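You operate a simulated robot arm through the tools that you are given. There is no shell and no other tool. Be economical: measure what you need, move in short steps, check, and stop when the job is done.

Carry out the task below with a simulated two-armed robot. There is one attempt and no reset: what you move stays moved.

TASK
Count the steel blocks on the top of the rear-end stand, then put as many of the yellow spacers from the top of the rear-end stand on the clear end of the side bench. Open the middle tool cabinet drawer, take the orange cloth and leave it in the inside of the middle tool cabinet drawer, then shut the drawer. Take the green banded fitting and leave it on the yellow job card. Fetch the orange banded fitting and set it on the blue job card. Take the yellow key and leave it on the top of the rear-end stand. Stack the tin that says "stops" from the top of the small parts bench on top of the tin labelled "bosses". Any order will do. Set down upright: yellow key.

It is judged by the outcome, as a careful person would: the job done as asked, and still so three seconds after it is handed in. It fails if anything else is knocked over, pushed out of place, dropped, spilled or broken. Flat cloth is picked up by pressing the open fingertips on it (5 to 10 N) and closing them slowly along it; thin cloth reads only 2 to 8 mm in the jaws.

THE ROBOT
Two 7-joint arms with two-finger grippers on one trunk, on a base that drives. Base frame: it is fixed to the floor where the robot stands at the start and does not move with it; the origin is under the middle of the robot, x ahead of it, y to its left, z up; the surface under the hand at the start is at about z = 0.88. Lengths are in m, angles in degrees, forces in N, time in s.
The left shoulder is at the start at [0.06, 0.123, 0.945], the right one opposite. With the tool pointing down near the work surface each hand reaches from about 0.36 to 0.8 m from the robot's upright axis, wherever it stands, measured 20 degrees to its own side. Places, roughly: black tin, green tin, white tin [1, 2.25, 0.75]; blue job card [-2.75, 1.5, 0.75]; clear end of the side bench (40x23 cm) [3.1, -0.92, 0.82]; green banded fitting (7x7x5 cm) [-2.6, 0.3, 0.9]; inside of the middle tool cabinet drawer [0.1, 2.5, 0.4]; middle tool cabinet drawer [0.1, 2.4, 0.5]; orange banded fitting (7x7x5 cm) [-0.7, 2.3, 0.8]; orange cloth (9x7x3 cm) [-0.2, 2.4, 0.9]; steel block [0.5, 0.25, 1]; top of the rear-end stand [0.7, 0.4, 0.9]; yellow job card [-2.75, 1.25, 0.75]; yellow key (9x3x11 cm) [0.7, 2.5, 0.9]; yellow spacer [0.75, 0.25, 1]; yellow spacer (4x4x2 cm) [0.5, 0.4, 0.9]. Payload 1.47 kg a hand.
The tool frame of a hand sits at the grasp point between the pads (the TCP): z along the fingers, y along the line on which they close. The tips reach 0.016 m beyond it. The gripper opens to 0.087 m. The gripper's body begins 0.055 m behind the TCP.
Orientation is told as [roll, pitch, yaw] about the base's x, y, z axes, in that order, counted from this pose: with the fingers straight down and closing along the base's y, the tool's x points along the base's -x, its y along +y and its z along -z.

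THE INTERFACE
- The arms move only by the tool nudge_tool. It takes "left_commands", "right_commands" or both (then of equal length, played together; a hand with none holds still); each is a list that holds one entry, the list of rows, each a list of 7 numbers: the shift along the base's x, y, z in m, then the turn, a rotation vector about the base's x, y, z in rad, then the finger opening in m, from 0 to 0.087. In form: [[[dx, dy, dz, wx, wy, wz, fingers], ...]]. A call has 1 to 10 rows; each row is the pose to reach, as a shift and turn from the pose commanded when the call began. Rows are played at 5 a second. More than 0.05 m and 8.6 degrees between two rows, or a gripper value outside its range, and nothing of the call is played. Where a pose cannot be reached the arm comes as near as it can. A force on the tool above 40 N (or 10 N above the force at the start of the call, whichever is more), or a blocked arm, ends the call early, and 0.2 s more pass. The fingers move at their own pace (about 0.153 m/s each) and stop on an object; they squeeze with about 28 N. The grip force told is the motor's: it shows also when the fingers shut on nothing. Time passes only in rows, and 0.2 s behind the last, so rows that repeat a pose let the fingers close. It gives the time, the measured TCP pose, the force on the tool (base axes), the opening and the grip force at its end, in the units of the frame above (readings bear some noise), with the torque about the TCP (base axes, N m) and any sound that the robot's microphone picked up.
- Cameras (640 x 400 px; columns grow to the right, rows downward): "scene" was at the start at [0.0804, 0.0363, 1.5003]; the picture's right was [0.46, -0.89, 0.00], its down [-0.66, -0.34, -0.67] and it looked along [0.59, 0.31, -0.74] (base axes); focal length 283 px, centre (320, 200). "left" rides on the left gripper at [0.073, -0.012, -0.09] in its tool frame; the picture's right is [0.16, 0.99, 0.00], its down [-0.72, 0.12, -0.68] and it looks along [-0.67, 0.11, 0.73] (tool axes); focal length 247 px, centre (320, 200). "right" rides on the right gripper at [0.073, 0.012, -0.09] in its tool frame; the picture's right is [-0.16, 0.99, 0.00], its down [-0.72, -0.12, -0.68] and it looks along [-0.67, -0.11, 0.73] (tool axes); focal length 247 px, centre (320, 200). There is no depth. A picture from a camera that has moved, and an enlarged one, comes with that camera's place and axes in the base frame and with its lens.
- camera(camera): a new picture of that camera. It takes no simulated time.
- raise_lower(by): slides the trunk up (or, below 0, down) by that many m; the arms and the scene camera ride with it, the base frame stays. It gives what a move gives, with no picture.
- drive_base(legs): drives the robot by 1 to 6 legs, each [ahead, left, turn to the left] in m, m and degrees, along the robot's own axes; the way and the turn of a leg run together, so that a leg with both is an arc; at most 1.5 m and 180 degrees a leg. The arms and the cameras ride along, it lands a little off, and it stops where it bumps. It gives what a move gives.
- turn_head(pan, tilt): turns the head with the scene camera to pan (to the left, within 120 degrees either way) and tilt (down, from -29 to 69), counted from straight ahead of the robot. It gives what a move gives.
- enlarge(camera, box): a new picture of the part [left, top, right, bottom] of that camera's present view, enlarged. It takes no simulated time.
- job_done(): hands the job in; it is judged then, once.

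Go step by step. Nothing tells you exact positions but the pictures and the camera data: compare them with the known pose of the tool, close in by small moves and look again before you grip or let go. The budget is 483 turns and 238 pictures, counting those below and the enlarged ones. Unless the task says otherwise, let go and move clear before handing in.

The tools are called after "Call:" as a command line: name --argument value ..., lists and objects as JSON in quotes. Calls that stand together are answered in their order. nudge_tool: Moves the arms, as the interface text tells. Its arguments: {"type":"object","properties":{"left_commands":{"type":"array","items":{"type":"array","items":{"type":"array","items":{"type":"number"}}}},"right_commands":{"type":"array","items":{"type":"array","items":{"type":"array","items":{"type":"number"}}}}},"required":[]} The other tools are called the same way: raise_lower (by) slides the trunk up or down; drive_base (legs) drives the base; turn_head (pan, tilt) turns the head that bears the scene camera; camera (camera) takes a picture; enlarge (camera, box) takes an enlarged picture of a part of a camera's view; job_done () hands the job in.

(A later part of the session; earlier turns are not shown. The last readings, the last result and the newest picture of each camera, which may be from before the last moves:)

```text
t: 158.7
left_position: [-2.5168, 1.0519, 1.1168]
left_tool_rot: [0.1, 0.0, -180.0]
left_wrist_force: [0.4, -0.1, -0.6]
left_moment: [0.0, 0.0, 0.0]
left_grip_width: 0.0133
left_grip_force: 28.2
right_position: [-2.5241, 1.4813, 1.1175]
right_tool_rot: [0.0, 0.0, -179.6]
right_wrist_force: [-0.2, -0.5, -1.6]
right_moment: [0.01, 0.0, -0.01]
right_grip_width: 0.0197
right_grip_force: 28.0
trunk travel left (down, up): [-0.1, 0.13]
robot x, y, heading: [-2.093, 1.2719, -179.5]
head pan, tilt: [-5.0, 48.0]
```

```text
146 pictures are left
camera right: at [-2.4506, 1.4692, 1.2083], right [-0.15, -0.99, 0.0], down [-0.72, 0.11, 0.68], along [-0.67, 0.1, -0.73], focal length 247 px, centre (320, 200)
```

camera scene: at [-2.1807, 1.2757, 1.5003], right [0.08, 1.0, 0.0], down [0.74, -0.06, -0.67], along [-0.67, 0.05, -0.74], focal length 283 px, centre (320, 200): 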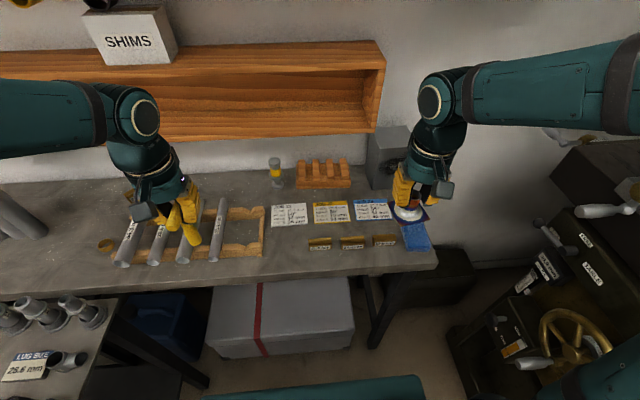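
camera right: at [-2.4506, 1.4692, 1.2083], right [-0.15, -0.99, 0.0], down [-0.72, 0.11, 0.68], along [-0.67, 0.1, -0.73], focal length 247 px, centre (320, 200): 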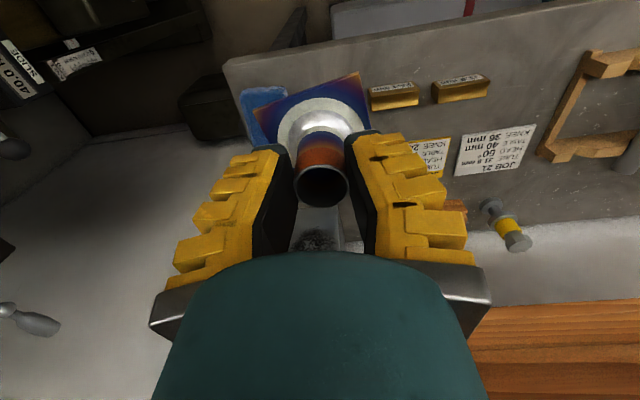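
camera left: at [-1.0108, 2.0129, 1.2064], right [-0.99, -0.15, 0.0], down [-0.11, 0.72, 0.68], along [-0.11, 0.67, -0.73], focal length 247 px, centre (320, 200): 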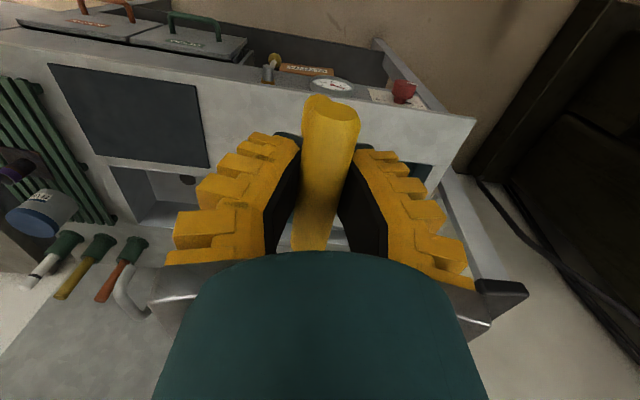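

Bench top is z≈0.876; blue card centre ≈(-2.69, 1.464), yellow ≈(-2.693, 1.349). Moving the orange fitting over the blue card.

Call:
nudge_tool --right_commands '[[[-0.04, -0.004, 0, 0, 0, 0, 0], [-0.08, -0.008, 0, 0, 0, 0, 0], [-0.12, -0.012, -0.02, 0, 0, 0, 0], [-0.155, -0.017, -0.05, 0, 0, 0, 0], [-0.166, -0.017, -0.09, 0, 0, 0, 0], [-0.166, -0.017, -0.13, 0, 0, 0, 0], [-0.166, -0.017, -0.155, 0, 0, 0, 0], [-0.166, -0.017, -0.155, 0, 0, 0, 0]]]'

Call:
enlarge --camera "scene" --box '[300, 150, 460, 270]'

Call:
camera --camera "right"

```text
t: 160.5
left_position: [-2.5155, 1.0528, 1.1166]
left_tool_rot: [0.0, 0.0, -179.9]
left_wrist_force: [-0.7, -0.4, -1.7]
left_moment: [-0.02, -0.03, -0.02]
left_grip_width: 0.0129
left_grip_force: 27.8
right_position: [-2.6873, 1.4636, 0.9589]
right_tool_rot: [0.0, 0.0, -179.7]
right_wrist_force: [0.3, -0.1, -0.7]
right_moment: [0.0, -0.02, -0.03]
right_grip_width: 0.0199
right_grip_force: 28.2
trunk travel left (down, up): [-0.1, 0.13]
robot x, y, heading: [-2.0863, 1.2771, -179.7]
head pan, tilt: [-5.0, 48.0]
```

```text
3.33 times, centred on (380, 210) of scene
camera zoom: at [-2.1806, 1.2758, 1.5003], right [0.08, 1.0, 0.0], down [0.74, -0.06, -0.67], along [-0.67, 0.05, -0.74], focal length 944 px, centre (120, 167)
```

zoom: 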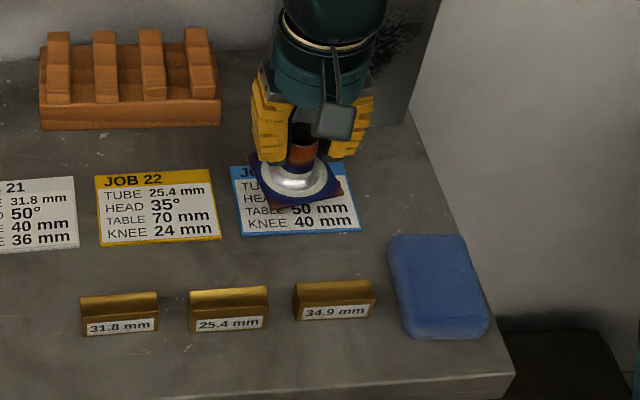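

```text
144 pictures are left
camera right: at [-2.6153, 1.4527, 1.0503], right [-0.15, -0.99, 0.0], down [-0.72, 0.11, 0.68], along [-0.67, 0.1, -0.73], focal length 247 px, centre (320, 200)
```

right: 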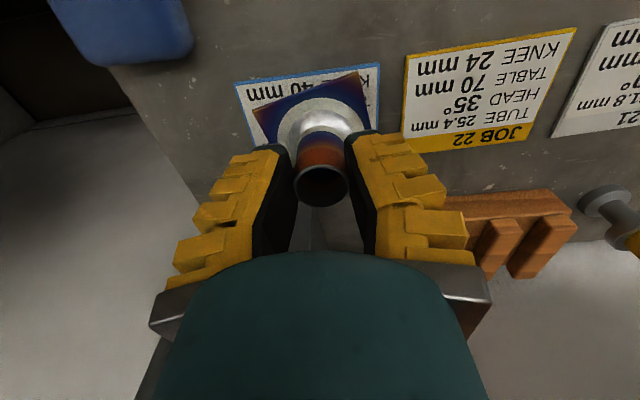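

Call:
nudge_tool --right_commands '[[[-0.01, 0.006, -0.01, 0, 0, 0, 0], [-0.01, 0.006, -0.022, 0, 0, 0, 0], [-0.01, 0.006, -0.03, 0, 0, 0, 0], [-0.01, 0.006, -0.034, 0, 0, 0, 0], [-0.01, 0.006, -0.036, 0, 0, 0, 0]]]'

Call:
enlarge --camera "scene" --box '[300, 150, 460, 270]'

```text
t: 161.7
left_position: [-2.5166, 1.053, 1.1162]
left_tool_rot: [0.0, 0.0, -179.8]
left_wrist_force: [0.1, 0.3, -1.0]
left_moment: [-0.02, 0.01, 0.0]
left_grip_width: 0.013
left_grip_force: 27.5
right_position: [-2.6995, 1.4681, 0.9259]
right_tool_rot: [0.0, 0.1, -179.7]
right_wrist_force: [0.5, 0.0, -1.4]
right_moment: [0.0, -0.02, -0.01]
right_grip_width: 0.02
right_grip_force: 28.0
trunk travel left (down, up): [-0.1, 0.13]
robot x, y, heading: [-2.0932, 1.27, -180.1]
head pan, tilt: [-5.0, 48.0]
```

```text
3.33 times, centred on (380, 210) of scene
camera zoom: at [-2.1808, 1.2757, 1.5003], right [0.08, 1.0, 0.0], down [0.74, -0.06, -0.67], along [-0.67, 0.05, -0.74], focal length 944 px, centre (120, 167)
```

zoom: 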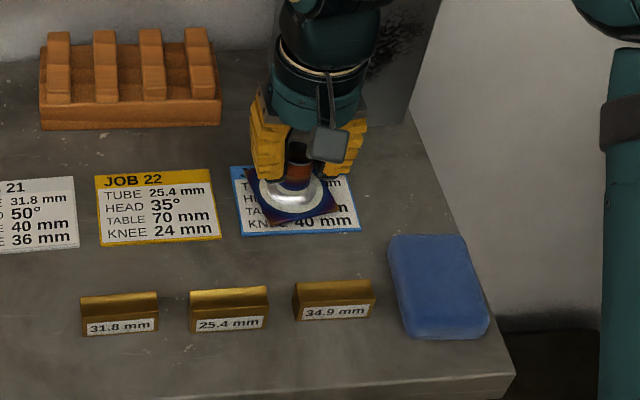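

Call:
nudge_tool --right_commands '[[[0.002, 0.003, -0.002, 0, 0, 0, 0], [0.002, 0.003, -0.004, 0, 0, 0, 0], [0.002, 0.003, -0.006, 0, 0, 0, 0], [0.002, 0.003, -0.008, 0, 0, 0, 0], [0.002, 0.003, -0.008, 0, 0, 0, 0]]]'

```text
t: 162.9
left_position: [-2.5164, 1.0522, 1.1168]
left_tool_rot: [0.0, 0.0, -179.9]
left_wrist_force: [-0.4, 0.0, -1.2]
left_moment: [0.0, -0.02, 0.0]
left_grip_width: 0.0127
left_grip_force: 27.8
right_position: [-2.6968, 1.4719, 0.9197]
right_tool_rot: [0.0, -0.1, -179.7]
right_wrist_force: [0.1, -0.1, -1.3]
right_moment: [0.04, 0.01, -0.02]
right_grip_width: 0.0204
right_grip_force: 27.9
trunk travel left (down, up): [-0.1, 0.13]
robot x, y, heading: [-2.0935, 1.2694, -179.8]
head pan, tilt: [-5.0, 48.0]
```

Call:
nudge_tool --right_commands '[[[0, 0, -0.002, 0, 0, 0, 0], [0, 0, -0.004, 0, 0, 0, 0], [0, 0, -0.006, 0, 0, 0, 0], [0, 0, -0.007, 0, 0, 0, 0], [0, 0, -0.007, 0, 0, 0, 0]]]'

Call:
enlarge --camera "right" --box '[200, 50, 440, 220]'

```text
t: 164.1
left_position: [-2.5154, 1.0529, 1.1167]
left_tool_rot: [0.0, 0.0, -179.9]
left_wrist_force: [-0.1, -0.2, -0.9]
left_moment: [0.0, 0.01, 0.01]
left_grip_width: 0.0131
left_grip_force: 28.7
right_position: [-2.6973, 1.4727, 0.9123]
right_tool_rot: [0.0, -0.1, -179.7]
right_wrist_force: [-6.6, 1.9, 17.4]
right_moment: [0.03, 0.15, -0.03]
right_grip_width: 0.0234
right_grip_force: 28.2
trunk travel left (down, up): [-0.1, 0.13]
robot x, y, heading: [-2.0911, 1.2678, -179.6]
head pan, tilt: [-5.0, 48.0]
```

```text
2.35 times, centred on (320, 135) of right
camera zoom: at [-2.6246, 1.4604, 1.0033], right [-0.15, -0.99, 0.0], down [-0.72, 0.11, 0.68], along [-0.67, 0.1, -0.73], focal length 581 px, centre (320, 353)
```

zoom: 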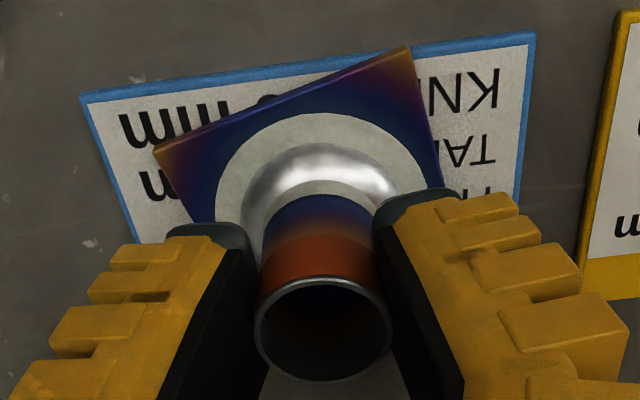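

Contact reached. Easing 2 mm, opening and lifting off.

Call:
nudge_tool --right_commands '[[[0, 0, 0.002, 0, 0, 0, 0], [0, 0, 0.002, 0, 0, 0, 0.04], [0, 0, 0.002, 0, 0, 0, 0.055], [0, 0, 0.002, 0, 0, 0, 0.06], [0, 0, 0.03, 0, 0, 0, 0.06], [0, 0, 0.07, 0, 0, 0, 0.06], [0, 0, 0.11, 0, 0, 0, 0.06], [0.03, 0, 0.15, 0, 0, 0, 0.06], [0.07, 0, 0.18, 0, 0, 0, 0.06], [0.11, 0, 0.2, 0, 0, 0, 0.06]]]'

Call:
camera --camera "right"

Call:
turn_head --pan 45 --tilt 40

Call:
camera --camera "scene"

```text
t: 166.3
left_position: [-2.5148, 1.0526, 1.1173]
left_tool_rot: [0.1, 0.0, -179.9]
left_wrist_force: [-0.3, -0.1, -1.3]
left_moment: [-0.02, 0.04, 0.01]
left_grip_width: 0.0128
left_grip_force: 28.1
right_position: [-2.5851, 1.476, 1.112]
right_tool_rot: [0.0, 0.0, -179.7]
right_wrist_force: [0.4, 0.3, -0.6]
right_moment: [0.01, 0.02, 0.01]
right_grip_width: 0.0645
right_grip_force: 3.3
trunk travel left (down, up): [-0.1, 0.13]
robot x, y, heading: [-2.0945, 1.272, -179.4]
head pan, tilt: [-5.0, 48.0]
```

```text
141 pictures are left
camera right: at [-2.5125, 1.4646, 1.2024], right [-0.15, -0.99, 0.0], down [-0.72, 0.11, 0.68], along [-0.67, 0.1, -0.73], focal length 247 px, centre (320, 200)
```

right: 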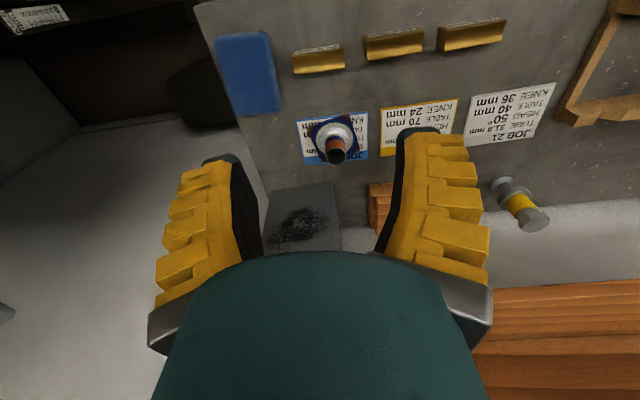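

```text
t: 167.5
left_position: [-2.516, 1.0528, 1.1176]
left_tool_rot: [-0.1, 0.0, -179.9]
left_wrist_force: [-0.1, -0.5, -0.8]
left_moment: [0.06, 0.03, -0.03]
left_grip_width: 0.0128
left_grip_force: 28.1
right_position: [-2.588, 1.4762, 1.1103]
right_tool_rot: [0.0, 0.0, -179.5]
right_wrist_force: [-0.4, 0.5, -0.3]
right_moment: [-0.02, 0.01, -0.01]
right_grip_width: 0.0645
right_grip_force: 3.6
trunk travel left (down, up): [-0.1, 0.13]
robot x, y, heading: [-2.0896, 1.2674, -179.7]
head pan, tilt: [45.0, 40.0]
```

```text
140 pictures are left
camera scene: at [-2.1618, 1.2089, 1.5117], right [-0.71, 0.7, 0.0], down [0.45, 0.46, -0.77], along [-0.54, -0.54, -0.64], focal length 283 px, centre (320, 200)
```

scene: 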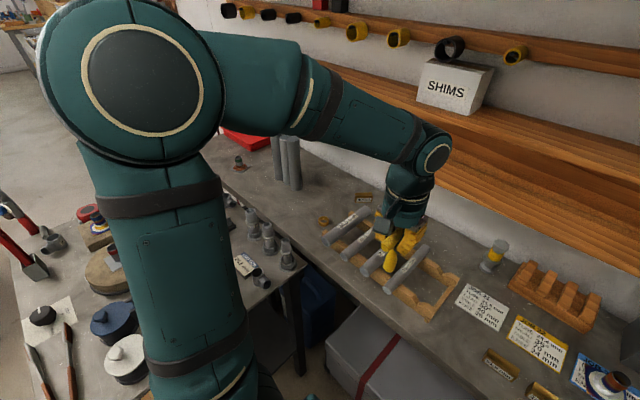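

Orange fitting sits on the blue card. A small fitting is visible near (240,162); zooming.

Call:
enlarge --camera "scene" --box '[210, 120, 338, 200]'

```text
5.00 times, centred on (274, 160) of scene
camera zoom: at [-2.1618, 1.2089, 1.5117], right [-0.71, 0.7, 0.0], down [0.45, 0.46, -0.77], along [-0.54, -0.54, -0.64], focal length 1416 px, centre (550, 400)
```

zoom: 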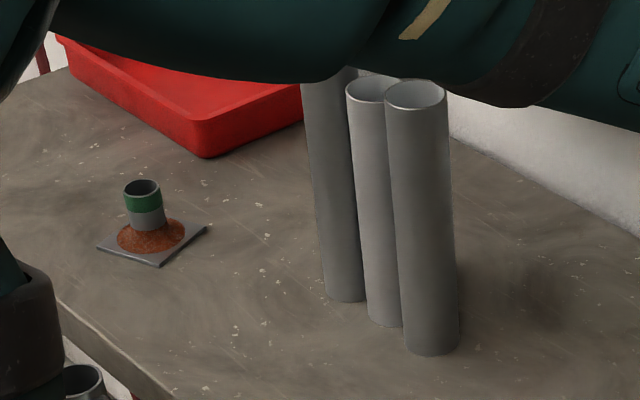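

Call:
turn_head --pan 85 --tilt 30

Call:
camera --camera "scene"

```text
t: 168.5
left_position: [-2.5171, 1.0523, 1.116]
left_tool_rot: [0.0, 0.1, -179.9]
left_wrist_force: [0.4, 0.4, -0.8]
left_moment: [-0.01, 0.0, 0.0]
left_grip_width: 0.0127
left_grip_force: 28.0
right_position: [-2.5858, 1.4769, 1.1103]
right_tool_rot: [0.0, 0.1, -179.7]
right_wrist_force: [-0.1, 0.2, 0.2]
right_moment: [0.0, -0.02, -0.01]
right_grip_width: 0.0647
right_grip_force: 3.4
trunk travel left (down, up): [-0.1, 0.13]
robot x, y, heading: [-2.0922, 1.2717, -179.7]
head pan, tilt: [85.0, 30.0]
```

```text
138 pictures are left
camera scene: at [-2.1095, 1.1791, 1.5271], right [-1.0, 0.08, 0.0], down [0.04, 0.5, -0.87], along [-0.07, -0.86, -0.5], focal length 283 px, centre (320, 200)
```

scene: 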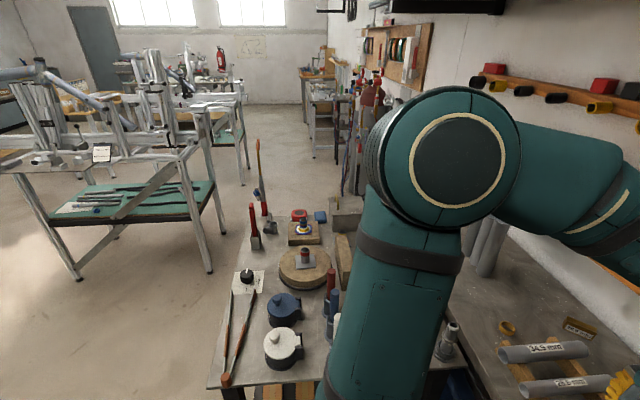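

I'll deliver the key to the stand first to free the left hand. Backing out, turning around and driving to the stand front.

Call:
nudge_tool --right_commands '[[[0.04, 0, 0, 0, 0, 0, 0.06], [0.08, 0, 0, 0, 0, 0, 0.06], [0.1, 0, 0, 0, 0, 0, 0.06]]]'

Call:
drive_base --legs '[[-0.65, 0, 0], [0, 0, 179.7], [0.7, -0.5, 0], [0.7, -0.52, 0]]'

Call:
turn_head --pan 0 --tilt 45

Call:
camera --camera "scene"

```text
t: 169.3
left_position: [-2.5157, 1.0519, 1.116]
left_tool_rot: [-0.1, 0.0, -179.9]
left_wrist_force: [-0.5, 0.7, -1.0]
left_moment: [-0.01, 0.0, -0.05]
left_grip_width: 0.0129
left_grip_force: 27.9
right_position: [-2.4862, 1.4725, 1.1076]
right_tool_rot: [0.0, 0.0, -179.6]
right_wrist_force: [1.0, 0.0, -0.4]
right_moment: [0.0, 0.0, -0.01]
right_grip_width: 0.0647
right_grip_force: 3.4
trunk travel left (down, up): [-0.1, 0.13]
robot x, y, heading: [-2.092, 1.2717, -179.6]
head pan, tilt: [85.0, 30.0]
```

```text
t: 189.4
left_position: [0.3417, 0.4196, 1.1164]
left_tool_rot: [0.0, 0.0, -2.7]
left_wrist_force: [0.7, 0.6, -0.4]
left_moment: [0.0, 0.03, 0.0]
left_grip_width: 0.0119
left_grip_force: 27.9
right_position: [0.2916, -0.0011, 1.1087]
right_tool_rot: [0.0, 0.1, -2.4]
right_wrist_force: [-0.3, 0.3, 0.6]
right_moment: [0.02, 0.0, 0.0]
right_grip_width: 0.0645
right_grip_force: 3.4
trunk travel left (down, up): [-0.1, 0.13]
robot x, y, heading: [-0.0961, 0.2268, -2.6]
head pan, tilt: [85.0, 30.0]
```

```text
t: 191.0
left_position: [0.3417, 0.419, 1.1172]
left_tool_rot: [0.1, 0.0, -2.8]
left_wrist_force: [0.2, -0.2, -1.6]
left_moment: [0.0, 0.02, 0.0]
left_grip_width: 0.012
left_grip_force: 28.0
right_position: [0.293, -0.0011, 1.1076]
right_tool_rot: [0.0, -0.1, -2.4]
right_wrist_force: [-1.0, -0.5, -0.1]
right_moment: [-0.02, 0.0, 0.02]
right_grip_width: 0.0645
right_grip_force: 3.0
trunk travel left (down, up): [-0.1, 0.13]
robot x, y, heading: [-0.0946, 0.2208, -2.3]
head pan, tilt: [0.0, 45.0]
```

```text
137 pictures are left
camera scene: at [0.0001, 0.2189, 1.5045], right [-0.04, -1.0, 0.0], down [-0.71, 0.03, -0.71], along [0.71, -0.03, -0.71], focal length 283 px, centre (320, 200)
```

scene: 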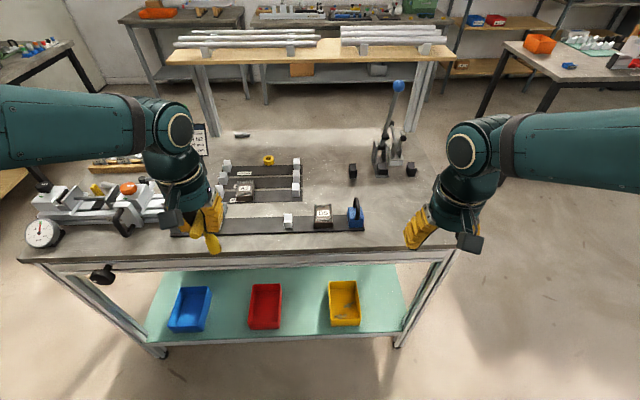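

Free spot on the stand at about (0.67, 0.17). Positioning the base for the left hand.

Call:
drive_base --legs '[[0.1, -0.15, 2.4]]'

Call:
camera --camera "left"

```text
t: 192.9
left_position: [0.4319, 0.2874, 1.1158]
left_tool_rot: [-0.1, 0.1, -0.2]
left_wrist_force: [1.1, 0.4, -1.6]
left_moment: [0.0, 0.03, 0.01]
left_grip_width: 0.0117
left_grip_force: 27.6
right_position: [0.3993, -0.1334, 1.1083]
right_tool_rot: [-0.1, 0.0, 0.0]
right_wrist_force: [-0.2, -0.1, 0.1]
right_moment: [0.01, 0.01, 0.03]
right_grip_width: 0.0645
right_grip_force: 3.3
trunk travel left (down, up): [-0.1, 0.13]
robot x, y, heading: [0.0041, 0.0754, 0.4]
head pan, tilt: [0.0, 45.0]
```

```text
136 pictures are left
camera left: at [0.3582, 0.2764, 1.2061], right [-0.16, 0.99, 0.0], down [0.72, 0.11, 0.68], along [0.67, 0.11, -0.73], focal length 247 px, centre (320, 200)
```

left: 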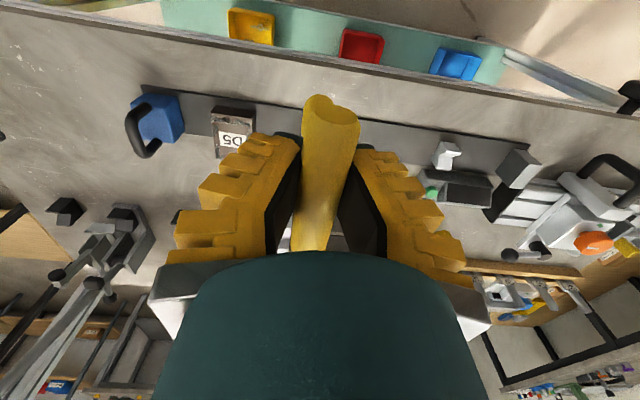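

Call:
nudge_tool --left_commands '[[[0.04, -0.02, 0, 0, 0, 0, 0], [0.08, -0.04, 0, 0, 0, 0, 0], [0.12, -0.06, 0, 0, 0, 0, 0], [0.16, -0.08, 0, 0, 0, 0, 0], [0.2, -0.1, 0, 0, 0, 0, 0], [0.238, -0.122, 0, 0, 0, 0, 0], [0.238, -0.122, -0.04, 0, 0, 0, 0], [0.238, -0.122, -0.08, 0, 0, 0, 0], [0.238, -0.122, -0.11, 0, 0, 0, 0]]]'

Call:
camera --camera "scene"

Call:
camera --camera "left"

```text
t: 194.9
left_position: [0.6702, 0.1693, 1.0046]
left_tool_rot: [0.0, 0.1, 0.0]
left_wrist_force: [-0.7, 1.2, -1.0]
left_moment: [0.0, 0.04, 0.01]
left_grip_width: 0.0116
left_grip_force: 28.1
right_position: [0.3993, -0.1332, 1.1077]
right_tool_rot: [-0.1, -0.1, 0.1]
right_wrist_force: [0.0, -0.5, 0.1]
right_moment: [-0.01, -0.02, 0.0]
right_grip_width: 0.0646
right_grip_force: 3.6
trunk travel left (down, up): [-0.1, 0.13]
robot x, y, heading: [0.0075, 0.0721, -0.2]
head pan, tilt: [0.0, 45.0]
```

```text
135 pictures are left
camera scene: at [0.0982, 0.0733, 1.5044], right [0.0, -1.0, 0.0], down [-0.71, 0.0, -0.71], along [0.71, 0.0, -0.71], focal length 283 px, centre (320, 200)
```

scene: 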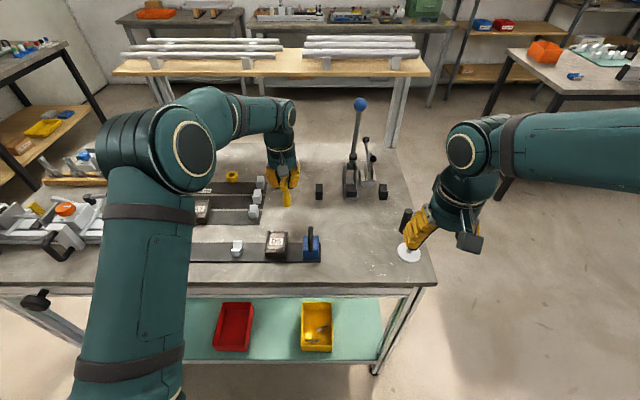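

```text
134 pictures are left
camera left: at [0.597, 0.1577, 1.0943], right [-0.16, 0.99, 0.0], down [0.72, 0.11, 0.68], along [0.67, 0.11, -0.73], focal length 247 px, centre (320, 200)
```

left: 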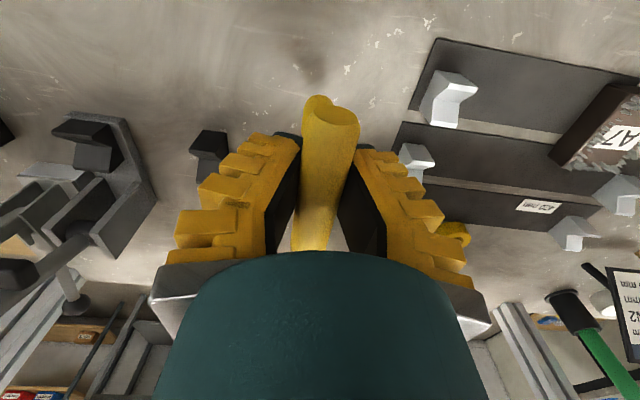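

Call:
enlarge --camera "scene" --box '[240, 140, 340, 230]'

```text
4.44 times, centred on (290, 185) of scene
camera zoom: at [0.0982, 0.0733, 1.5044], right [0.0, -1.0, 0.0], down [-0.71, 0.0, -0.71], along [0.71, 0.0, -0.71], focal length 1259 px, centre (453, 267)
```

zoom: 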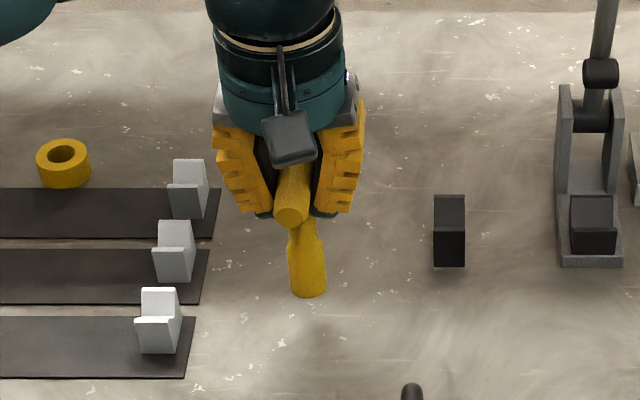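

Call:
nudge_tool --left_commands '[[[0, 0, -0.008, 0, 0, 0, 0], [0, 0, -0.014, 0, 0, 0, 0], [0, 0, -0.018, 0, 0, 0, 0], [0, 0, -0.02, 0, 0, 0, 0], [0, 0, -0.022, 0, 0, 0, 0], [0, 0, -0.022, 0, 0, 0, 0]]]'

Call:
enlarge --camera "scene" --box '[240, 140, 340, 230]'

```text
t: 196.3
left_position: [0.67, 0.1655, 0.9838]
left_tool_rot: [0.1, 0.1, -0.2]
left_wrist_force: [-0.6, 0.0, -1.5]
left_moment: [-0.01, -0.03, -0.04]
left_grip_width: 0.0119
left_grip_force: 28.0
right_position: [0.3989, -0.1328, 1.108]
right_tool_rot: [0.0, 0.0, 0.1]
right_wrist_force: [0.1, 0.6, -0.4]
right_moment: [0.02, 0.01, -0.01]
right_grip_width: 0.0645
right_grip_force: 3.2
trunk travel left (down, up): [-0.1, 0.13]
robot x, y, heading: [0.0022, 0.0721, -0.1]
head pan, tilt: [0.0, 45.0]
```

```text
4.44 times, centred on (290, 185) of scene
camera zoom: at [0.0979, 0.0731, 1.5045], right [0.0, -1.0, 0.0], down [-0.71, 0.0, -0.71], along [0.71, 0.0, -0.71], focal length 1259 px, centre (453, 267)
```

zoom: 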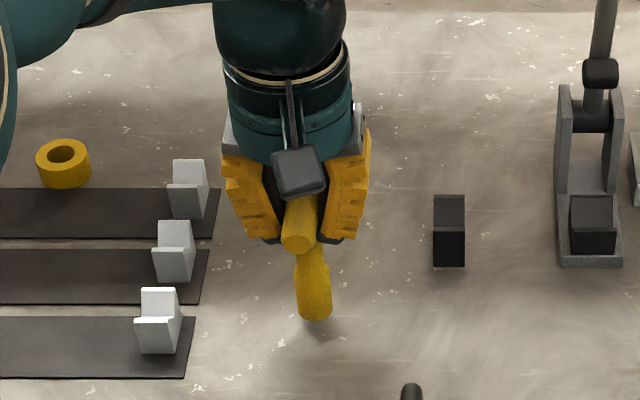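

Call:
nudge_tool --left_commands '[[[0, 0, -0.001, 0, 0, 0, 0], [0, 0, -0.002, 0, 0, 0, 0], [0, 0, -0.003, 0, 0, 0, 0], [0, 0, -0.004, 0, 0, 0, 0], [0, 0, -0.004, 0, 0, 0, 0]]]'

```text
t: 197.5
left_position: [0.6695, 0.1655, 0.9809]
left_tool_rot: [-0.1, 0.0, -0.1]
left_wrist_force: [1.3, -0.3, -1.3]
left_moment: [-0.01, 0.02, 0.03]
left_grip_width: 0.0119
left_grip_force: 28.0
right_position: [0.3989, -0.1334, 1.1074]
right_tool_rot: [-0.1, 0.0, 0.0]
right_wrist_force: [-0.2, -0.8, -0.4]
right_moment: [-0.01, 0.0, -0.02]
right_grip_width: 0.0647
right_grip_force: 3.1
trunk travel left (down, up): [-0.1, 0.13]
robot x, y, heading: [0.0069, 0.0716, 0.4]
head pan, tilt: [0.0, 45.0]
```

Call:
nudge_tool --left_commands '[[[0, 0, -0.001, 0, 0, 0, 0], [0, 0, -0.002, 0, 0, 0, 0], [0, 0, -0.003, 0, 0, 0, 0], [0, 0, -0.004, 0, 0, 0, 0], [0, 0, -0.004, 0, 0, 0, 0]]]'

Call:
enlarge --camera "scene" --box '[240, 140, 340, 230]'

```text
t: 198.7
left_position: [0.6701, 0.1661, 0.977]
left_tool_rot: [0.0, 0.0, -0.2]
left_wrist_force: [0.4, 0.3, -0.8]
left_moment: [0.02, 0.03, 0.01]
left_grip_width: 0.0119
left_grip_force: 28.0
right_position: [0.3986, -0.1331, 1.1081]
right_tool_rot: [0.0, 0.0, 0.1]
right_wrist_force: [-0.7, -0.1, -0.7]
right_moment: [-0.01, -0.03, 0.0]
right_grip_width: 0.0647
right_grip_force: 3.1
trunk travel left (down, up): [-0.1, 0.13]
robot x, y, heading: [0.0061, 0.0759, 0.2]
head pan, tilt: [0.0, 45.0]
```

```text
4.44 times, centred on (290, 185) of scene
camera zoom: at [0.098, 0.0731, 1.5045], right [0.0, -1.0, 0.0], down [-0.71, 0.0, -0.71], along [0.71, 0.0, -0.71], focal length 1259 px, centre (453, 267)
```

zoom: 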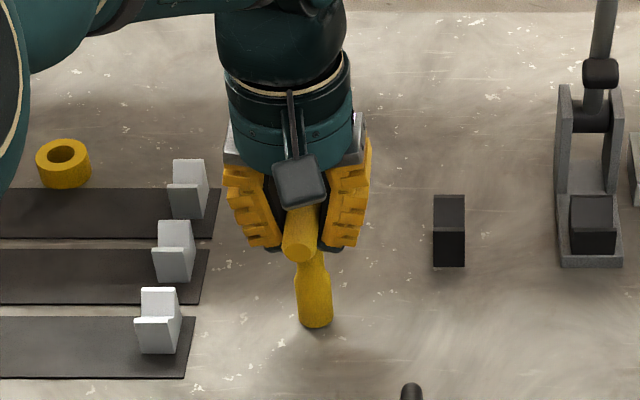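

Call:
nudge_tool --left_commands '[[[0, 0, -0.001, 0, 0, 0, 0], [0, 0, -0.002, 0, 0, 0, 0], [0, 0, -0.003, 0, 0, 0, 0], [0, 0, -0.003, 0, 0, 0, 0]]]'

```text
t: 199.7
left_position: [0.6689, 0.1664, 0.975]
left_tool_rot: [0.0, -0.2, -0.1]
left_wrist_force: [-0.7, 0.9, 4.7]
left_moment: [0.03, 0.01, 0.0]
left_grip_width: 0.012
left_grip_force: 27.9
right_position: [0.3987, -0.1328, 1.1082]
right_tool_rot: [0.0, -0.1, 0.1]
right_wrist_force: [-0.6, -0.5, 0.5]
right_moment: [0.04, 0.04, 0.01]
right_grip_width: 0.0648
right_grip_force: 3.8
trunk travel left (down, up): [-0.1, 0.13]
robot x, y, heading: [0.0067, 0.0709, -0.1]
head pan, tilt: [0.0, 45.0]
```

Contact with almost no moment, so it stands flat. Opening gently.

Call:
nudge_tool --left_commands '[[[0, 0, 0, 0, 0, 0, 0.015], [0, 0, 0, 0, 0, 0, 0.025], [0, 0, 0, 0, 0, 0, 0.035], [0, 0, 0, 0, 0, 0, 0.05], [0, 0, 0, 0, 0, 0, 0.06], [0, 0, 0, 0, 0, 0, 0.06]]]'

Call:
enlarge --camera "scene" --box '[240, 140, 340, 230]'

Call:
camera --camera "left"

```text
t: 201.1
left_position: [0.6703, 0.1672, 0.9735]
left_tool_rot: [-0.1, -0.1, -0.2]
left_wrist_force: [0.9, 0.1, -0.4]
left_moment: [0.02, 0.01, -0.01]
left_grip_width: 0.0643
left_grip_force: 3.2
right_position: [0.3983, -0.1324, 1.1082]
right_tool_rot: [0.0, 0.0, 0.1]
right_wrist_force: [-0.4, 0.0, -0.6]
right_moment: [0.01, 0.01, -0.01]
right_grip_width: 0.0646
right_grip_force: 3.9
trunk travel left (down, up): [-0.1, 0.13]
robot x, y, heading: [0.0039, 0.0712, 0.2]
head pan, tilt: [0.0, 45.0]
```

```text
4.44 times, centred on (290, 185) of scene
camera zoom: at [0.0978, 0.0731, 1.5045], right [0.0, -1.0, 0.0], down [-0.71, 0.0, -0.71], along [0.71, 0.0, -0.71], focal length 1259 px, centre (453, 267)
```

zoom: 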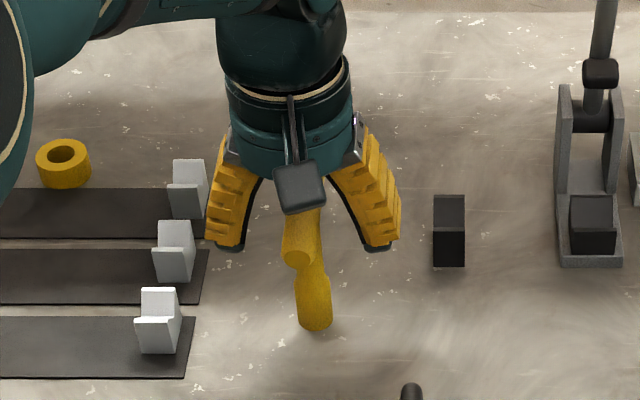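

```text
129 pictures are left
camera left: at [0.5962, 0.1551, 1.0631], right [-0.16, 0.99, 0.0], down [0.72, 0.11, 0.68], along [0.67, 0.11, -0.73], focal length 247 px, centre (320, 200)
```

left: 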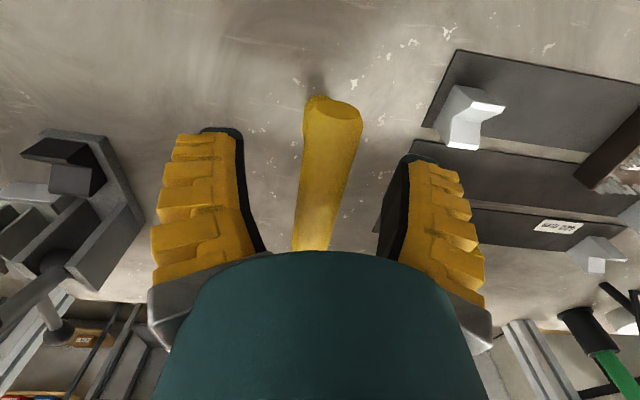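

Key stands. Rising straight up and withdrawing, then checking.

Call:
nudge_tool --left_commands '[[[0, 0, 0.03, 0, 0, 0, 0.06], [0, 0, 0.07, 0, 0, 0, 0.06], [0, 0, 0.11, 0, 0, 0, 0.06], [0, 0, 0.14, 0, 0, 0, 0.06], [-0.04, 0.02, 0.15, 0, 0, 0, 0.06], [-0.08, 0.05, 0.15, 0, 0, 0, 0.06], [-0.12, 0.07, 0.15, 0, 0, 0, 0.06], [-0.16, 0.09, 0.15, 0, 0, 0, 0.06], [-0.2, 0.11, 0.15, 0, 0, 0, 0.06], [-0.24, 0.13, 0.15, 0, 0, 0, 0.06]]]'

Call:
camera --camera "scene"

```text
t: 203.3
left_position: [0.4267, 0.2953, 1.1243]
left_tool_rot: [0.0, 0.1, -0.2]
left_wrist_force: [-1.1, 0.8, -0.6]
left_moment: [-0.04, -0.03, -0.02]
left_grip_width: 0.0648
left_grip_force: 3.0
right_position: [0.3975, -0.1318, 1.108]
right_tool_rot: [0.0, 0.0, 0.1]
right_wrist_force: [-0.8, -0.3, -0.5]
right_moment: [0.0, -0.02, 0.01]
right_grip_width: 0.0645
right_grip_force: 3.7
trunk travel left (down, up): [-0.1, 0.13]
robot x, y, heading: [0.0021, 0.0727, 0.3]
head pan, tilt: [0.0, 45.0]
```

```text
128 pictures are left
camera scene: at [0.0965, 0.0737, 1.5046], right [0.0, -1.0, 0.0], down [-0.71, 0.0, -0.71], along [0.71, 0.0, -0.71], focal length 283 px, centre (320, 200)
```

scene: 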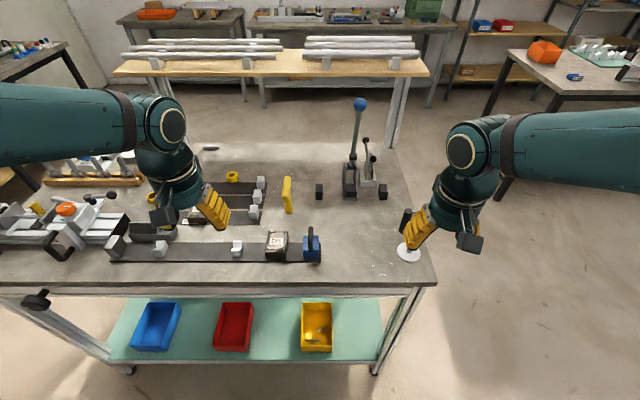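

Key stands upright on the stand. Now going for the green fitting; I'll drive to about (-1.6, 0.45) and look at the passages.

Call:
drive_base --legs '[[-0.3, 0.4, 0], [0, 0, 179.8], [1.25, 0, 0]]'

Call:
turn_head --pan 35 --tilt 40

Call:
camera --camera "scene"

Call:
turn_head --pan 0 --tilt 40

Call:
camera --camera "scene"

```text
t: 220.5
left_position: [-1.9209, 0.2752, 1.1233]
left_tool_rot: [-0.1, 0.0, 178.7]
left_wrist_force: [-0.4, 0.3, 0.5]
left_moment: [-0.01, -0.03, 0.0]
left_grip_width: 0.0646
left_grip_force: 3.8
right_position: [-1.8851, 0.7015, 1.1084]
right_tool_rot: [0.0, 0.1, 179.0]
right_wrist_force: [-1.0, -0.1, -0.4]
right_moment: [-0.01, -0.03, -0.01]
right_grip_width: 0.0646
right_grip_force: 3.4
trunk travel left (down, up): [-0.1, 0.13]
robot x, y, heading: [-1.4919, 0.4913, 178.9]
head pan, tilt: [0.0, 45.0]
```

```text
t: 221.5
left_position: [-1.9226, 0.2744, 1.1241]
left_tool_rot: [0.1, 0.1, 178.7]
left_wrist_force: [-0.1, -0.3, 0.7]
left_moment: [-0.01, 0.02, 0.01]
left_grip_width: 0.0648
left_grip_force: 3.7
right_position: [-1.8829, 0.701, 1.1081]
right_tool_rot: [0.0, -0.1, 179.0]
right_wrist_force: [-0.1, -0.1, 0.0]
right_moment: [0.01, 0.02, 0.0]
right_grip_width: 0.0646
right_grip_force: 3.4
trunk travel left (down, up): [-0.1, 0.13]
robot x, y, heading: [-1.4942, 0.4883, 179.1]
head pan, tilt: [35.0, 40.0]
```

```text
127 pictures are left
camera scene: at [-1.5747, 0.4412, 1.5117], right [-0.56, 0.83, 0.0], down [0.53, 0.36, -0.77], along [-0.64, -0.43, -0.64], focal length 283 px, centre (320, 200)
```

scene: 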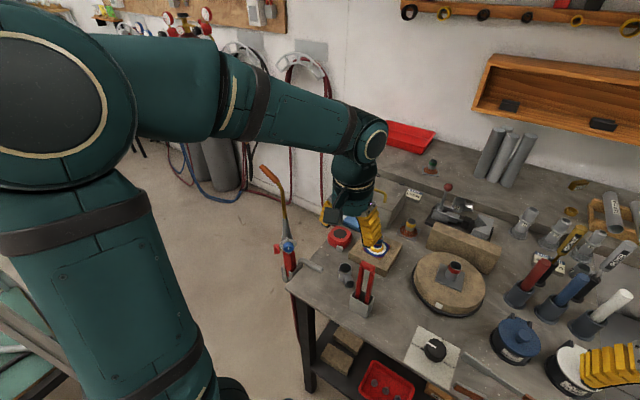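

```text
t: 222.5
left_position: [-1.9208, 0.274, 1.1239]
left_tool_rot: [0.0, 0.0, 178.8]
left_wrist_force: [0.4, -0.1, 0.9]
left_moment: [0.0, 0.0, -0.04]
left_grip_width: 0.0647
left_grip_force: 3.3
right_position: [-1.8829, 0.7006, 1.1074]
right_tool_rot: [0.0, 0.1, 179.0]
right_wrist_force: [-0.2, -0.1, -0.1]
right_moment: [-0.01, -0.04, 0.0]
right_grip_width: 0.0645
right_grip_force: 3.2
trunk travel left (down, up): [-0.1, 0.13]
robot x, y, heading: [-1.493, 0.4899, 178.8]
head pan, tilt: [0.0, 40.0]
```

```text
126 pictures are left
camera scene: at [-1.5893, 0.4901, 1.5117], right [0.02, 1.0, 0.0], down [0.64, -0.01, -0.77], along [-0.77, 0.01, -0.64], focal length 283 px, centre (320, 200)
```

scene: 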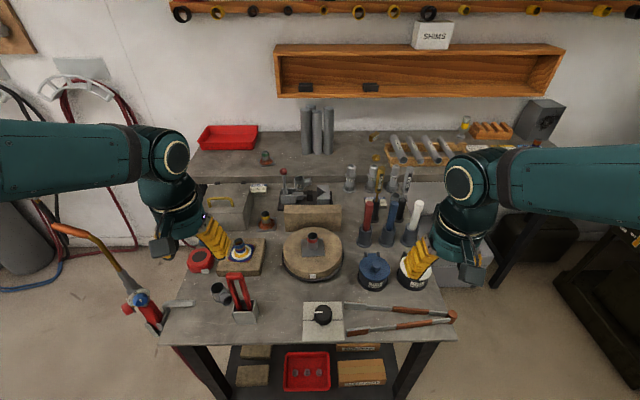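

The table blocks the east side; I check the south approach by turning the robot toward it.

Call:
drive_base --legs '[[-0.15, 0, 50]]'

Call:
turn_head --pan 0 --tilt 35

Call:
camera --camera "scene"

```text
t: 225.1
left_position: [-1.4847, 0.0847, 1.1237]
left_tool_rot: [0.0, 0.0, -132.7]
left_wrist_force: [-0.5, 0.2, -0.3]
left_moment: [-0.02, 0.0, 0.02]
left_grip_width: 0.0645
left_grip_force: 3.2
right_position: [-1.7785, 0.3957, 1.1085]
right_tool_rot: [0.0, -0.1, -132.4]
right_wrist_force: [0.5, 0.4, -0.4]
right_moment: [-0.01, 0.01, 0.0]
right_grip_width: 0.0645
right_grip_force: 3.0
trunk travel left (down, up): [-0.1, 0.13]
robot x, y, heading: [-1.3614, 0.5455, -132.2]
head pan, tilt: [0.0, 40.0]
```

```text
t: 225.8
left_position: [-1.4844, 0.0839, 1.1244]
left_tool_rot: [0.1, -0.1, -132.7]
left_wrist_force: [0.9, -0.1, -0.6]
left_moment: [-0.01, 0.02, -0.01]
left_grip_width: 0.0645
left_grip_force: 3.0
right_position: [-1.7799, 0.3955, 1.1083]
right_tool_rot: [0.0, 0.1, -132.4]
right_wrist_force: [1.2, -0.2, -0.2]
right_moment: [0.03, -0.03, -0.01]
right_grip_width: 0.0646
right_grip_force: 3.7
trunk travel left (down, up): [-0.1, 0.13]
robot x, y, heading: [-1.3671, 0.5481, -132.2]
head pan, tilt: [0.0, 35.0]
```

```text
125 pictures are left
camera scene: at [-1.4283, 0.473, 1.5193], right [-0.74, 0.67, 0.0], down [0.39, 0.42, -0.82], along [-0.55, -0.6, -0.57], focal length 283 px, centre (320, 200)
```

scene: 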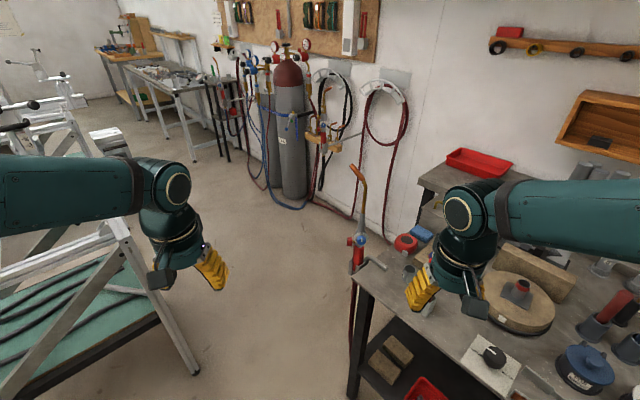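

Call:
turn_head --pan 0 --tilt 69

Call:
camera --camera "scene"

Call:
turn_head --pan -55 --tilt 69

Call:
camera --camera "scene"

```text
t: 226.8
left_position: [-1.4852, 0.085, 1.125]
left_tool_rot: [0.0, -0.1, -132.7]
left_wrist_force: [0.5, 0.8, 0.5]
left_moment: [-0.03, 0.01, -0.02]
left_grip_width: 0.0647
left_grip_force: 3.0
right_position: [-1.7804, 0.3948, 1.1084]
right_tool_rot: [0.1, 0.0, -132.4]
right_wrist_force: [0.3, 1.0, 0.0]
right_moment: [0.0, 0.01, -0.02]
right_grip_width: 0.0646
right_grip_force: 3.3
trunk travel left (down, up): [-0.1, 0.13]
robot x, y, heading: [-1.3585, 0.5449, -132.4]
head pan, tilt: [0.0, 68.8]
```

```text
124 pictures are left
camera scene: at [-1.4066, 0.4967, 1.4757], right [-0.74, 0.67, 0.0], down [0.63, 0.69, -0.36], along [-0.24, -0.27, -0.93], focal length 283 px, centre (320, 200)
```

scene: 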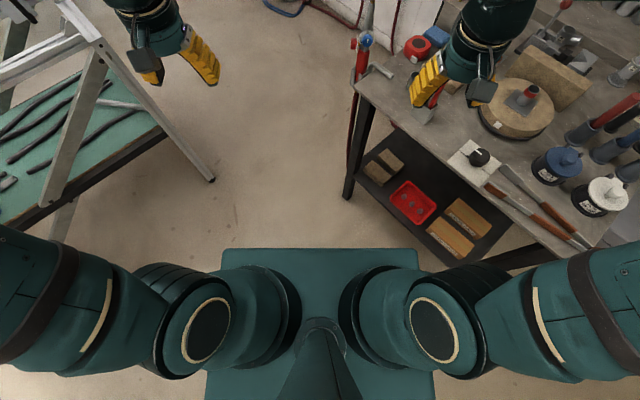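

```text
t: 228.0
left_position: [-1.486, 0.0846, 1.1235]
left_tool_rot: [0.0, 0.0, -132.8]
left_wrist_force: [0.3, 1.0, 0.0]
left_moment: [-0.02, 0.0, 0.02]
left_grip_width: 0.0647
left_grip_force: 3.6
right_position: [-1.7803, 0.3957, 1.108]
right_tool_rot: [0.0, 0.0, -132.3]
right_wrist_force: [-0.5, 0.4, -0.2]
right_moment: [0.02, 0.02, 0.0]
right_grip_width: 0.0646
right_grip_force: 3.5
trunk travel left (down, up): [-0.1, 0.13]
robot x, y, heading: [-1.3627, 0.5451, -132.4]
head pan, tilt: [-55.0, 68.8]
```

```text
123 pictures are left
camera scene: at [-1.4243, 0.5452, 1.4756], right [0.13, 0.99, 0.0], down [0.92, -0.12, -0.36], along [-0.36, 0.05, -0.93], focal length 283 px, centre (320, 200)
```

scene: 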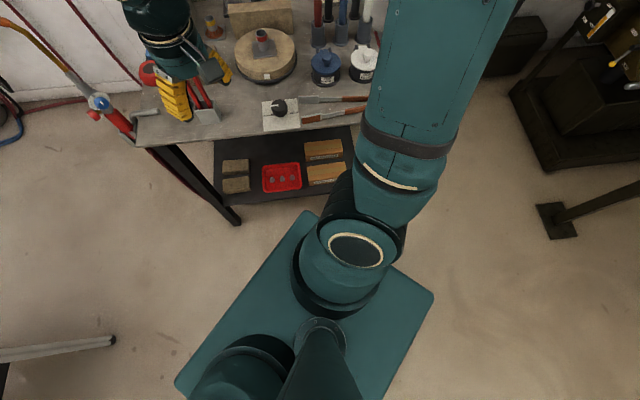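

The gap between jig and table is 0.78 m diagonal; the base is about 0.6 deep. I'll raise the trunk so hands clear the torch, then strafe through facing 130°.

Call:
raise_lower --by 0.13

Call:
drive_base --legs '[[0.077, 0.287, 0], [0, 0, -97.6]]'

Call:
turn_head --pan 60 --tilt 60

Call:
camera --camera "scene"

```text
t: 229.6
left_position: [-1.4836, 0.0838, 1.2537]
left_tool_rot: [0.1, 0.0, -132.6]
left_wrist_force: [0.4, -0.9, 0.3]
left_moment: [0.01, 0.0, 0.0]
left_grip_width: 0.0645
left_grip_force: 3.5
right_position: [-1.7789, 0.3945, 1.2374]
right_tool_rot: [0.0, 0.0, -132.4]
right_wrist_force: [-0.4, -0.8, -0.4]
right_moment: [-0.02, -0.04, -0.01]
right_grip_width: 0.0645
right_grip_force: 3.1
trunk travel left (down, up): [-0.23, 0.0]
robot x, y, heading: [-1.3622, 0.5462, -132.6]
head pan, tilt: [-55.0, 68.8]
```

```text
t: 236.9
left_position: [-1.6406, 0.4785, 1.2545]
left_tool_rot: [0.0, 0.0, 129.3]
left_wrist_force: [-0.1, 0.8, -1.6]
left_moment: [0.0, -0.02, 0.0]
left_grip_width: 0.0645
left_grip_force: 3.2
right_position: [-1.2914, 0.725, 1.2373]
right_tool_rot: [0.0, 0.0, 129.5]
right_wrist_force: [0.0, 0.1, -0.4]
right_moment: [0.0, 0.01, 0.0]
right_grip_width: 0.0645
right_grip_force: 3.9
trunk travel left (down, up): [-0.23, 0.0]
robot x, y, heading: [-1.2027, 0.2905, 129.7]
head pan, tilt: [-55.0, 68.8]
```

```text
t: 238.8
left_position: [-1.6414, 0.4771, 1.2543]
left_tool_rot: [0.0, 0.0, 129.4]
left_wrist_force: [0.2, -0.8, 0.7]
left_moment: [0.03, -0.01, 0.03]
left_grip_width: 0.0645
left_grip_force: 3.2
right_position: [-1.2933, 0.7261, 1.2385]
right_tool_rot: [0.1, 0.0, 129.6]
right_wrist_force: [0.3, 0.9, 0.4]
right_moment: [-0.04, -0.02, 0.02]
right_grip_width: 0.0646
right_grip_force: 3.1
trunk travel left (down, up): [-0.23, 0.0]
robot x, y, heading: [-1.2, 0.2916, 129.6]
head pan, tilt: [60.0, 60.0]
```

```text
122 pictures are left
camera scene: at [-1.2729, 0.2888, 1.615], right [-0.17, 0.99, 0.0], down [0.85, 0.14, -0.5], along [-0.49, -0.08, -0.87], focal length 283 px, centre (320, 200)
```

scene: 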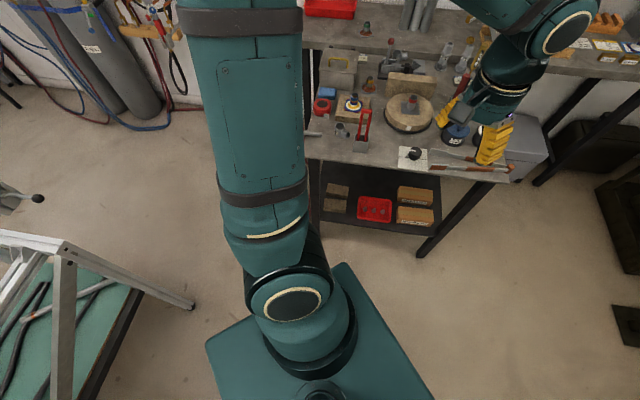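

Call:
drive_base --legs '[[-0.046, 0.3, 1.5]]'

Call:
turn_head --pan 30 --tilt 66

Call:
camera --camera "scene"

Call:
turn_head --pan 110 --tilt 60

Call:
camera --camera "scene"

```text
t: 242.0
left_position: [-1.845, 0.2379, 1.2537]
left_tool_rot: [0.0, 0.0, 130.8]
left_wrist_force: [0.3, 0.0, 0.5]
left_moment: [0.02, 0.02, -0.02]
left_grip_width: 0.0647
left_grip_force: 3.9
right_position: [-1.5022, 0.4952, 1.2383]
right_tool_rot: [0.0, 0.0, 131.1]
right_wrist_force: [-0.1, -0.2, -0.5]
right_moment: [0.01, -0.01, -0.04]
right_grip_width: 0.0644
right_grip_force: 3.5
trunk travel left (down, up): [-0.23, 0.0]
robot x, y, heading: [-1.3983, 0.0623, 131.3]
head pan, tilt: [60.0, 60.0]
```

```text
t: 243.0
left_position: [-1.8448, 0.238, 1.2547]
left_tool_rot: [0.0, 0.1, 130.8]
left_wrist_force: [0.3, -0.3, -0.6]
left_moment: [0.02, 0.0, -0.03]
left_grip_width: 0.0645
left_grip_force: 3.5
right_position: [-1.5015, 0.496, 1.238]
right_tool_rot: [0.0, -0.1, 131.1]
right_wrist_force: [-0.1, 0.3, -0.3]
right_moment: [-0.01, -0.01, 0.06]
right_grip_width: 0.0645
right_grip_force: 3.3
trunk travel left (down, up): [-0.23, 0.0]
robot x, y, heading: [-1.4018, 0.0598, 131.0]
head pan, tilt: [30.0, 66.0]
```

```text
121 pictures are left
camera scene: at [-1.4619, 0.0905, 1.6084], right [0.32, 0.95, 0.0], down [0.86, -0.3, -0.41], along [-0.39, 0.13, -0.91], focal length 283 px, centre (320, 200)
```

scene: 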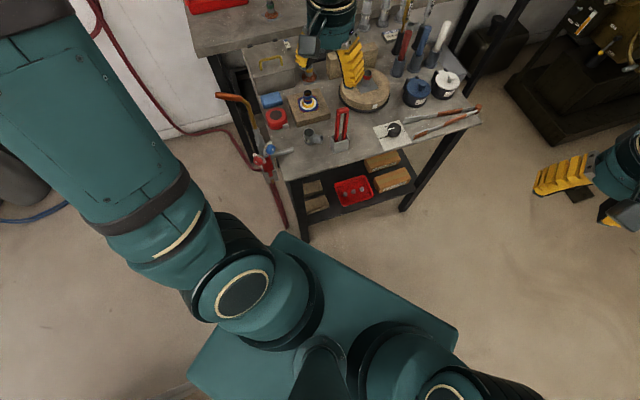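

```text
t: 244.5
left_position: [-1.8438, 0.238, 1.2539]
left_tool_rot: [0.0, 0.0, 130.8]
left_wrist_force: [-0.4, 0.0, 0.0]
left_moment: [0.01, 0.02, 0.0]
left_grip_width: 0.0645
left_grip_force: 3.8
right_position: [-1.5018, 0.4956, 1.2392]
right_tool_rot: [-0.1, 0.1, 131.1]
right_wrist_force: [-0.1, -0.4, 0.3]
right_moment: [0.01, 0.03, 0.01]
right_grip_width: 0.0645
right_grip_force: 3.1
trunk travel left (down, up): [-0.23, 0.0]
robot x, y, heading: [-1.4002, 0.064, 131.1]
head pan, tilt: [110.0, 60.0]
```

```text
120 pictures are left
camera scene: at [-1.4379, 0.013, 1.615], right [-0.88, 0.48, 0.0], down [0.42, 0.76, -0.5], along [-0.24, -0.44, -0.87], focal length 283 px, centre (320, 200)
```

scene: 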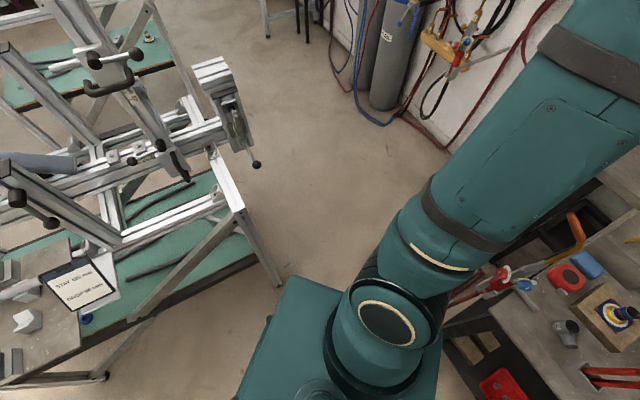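

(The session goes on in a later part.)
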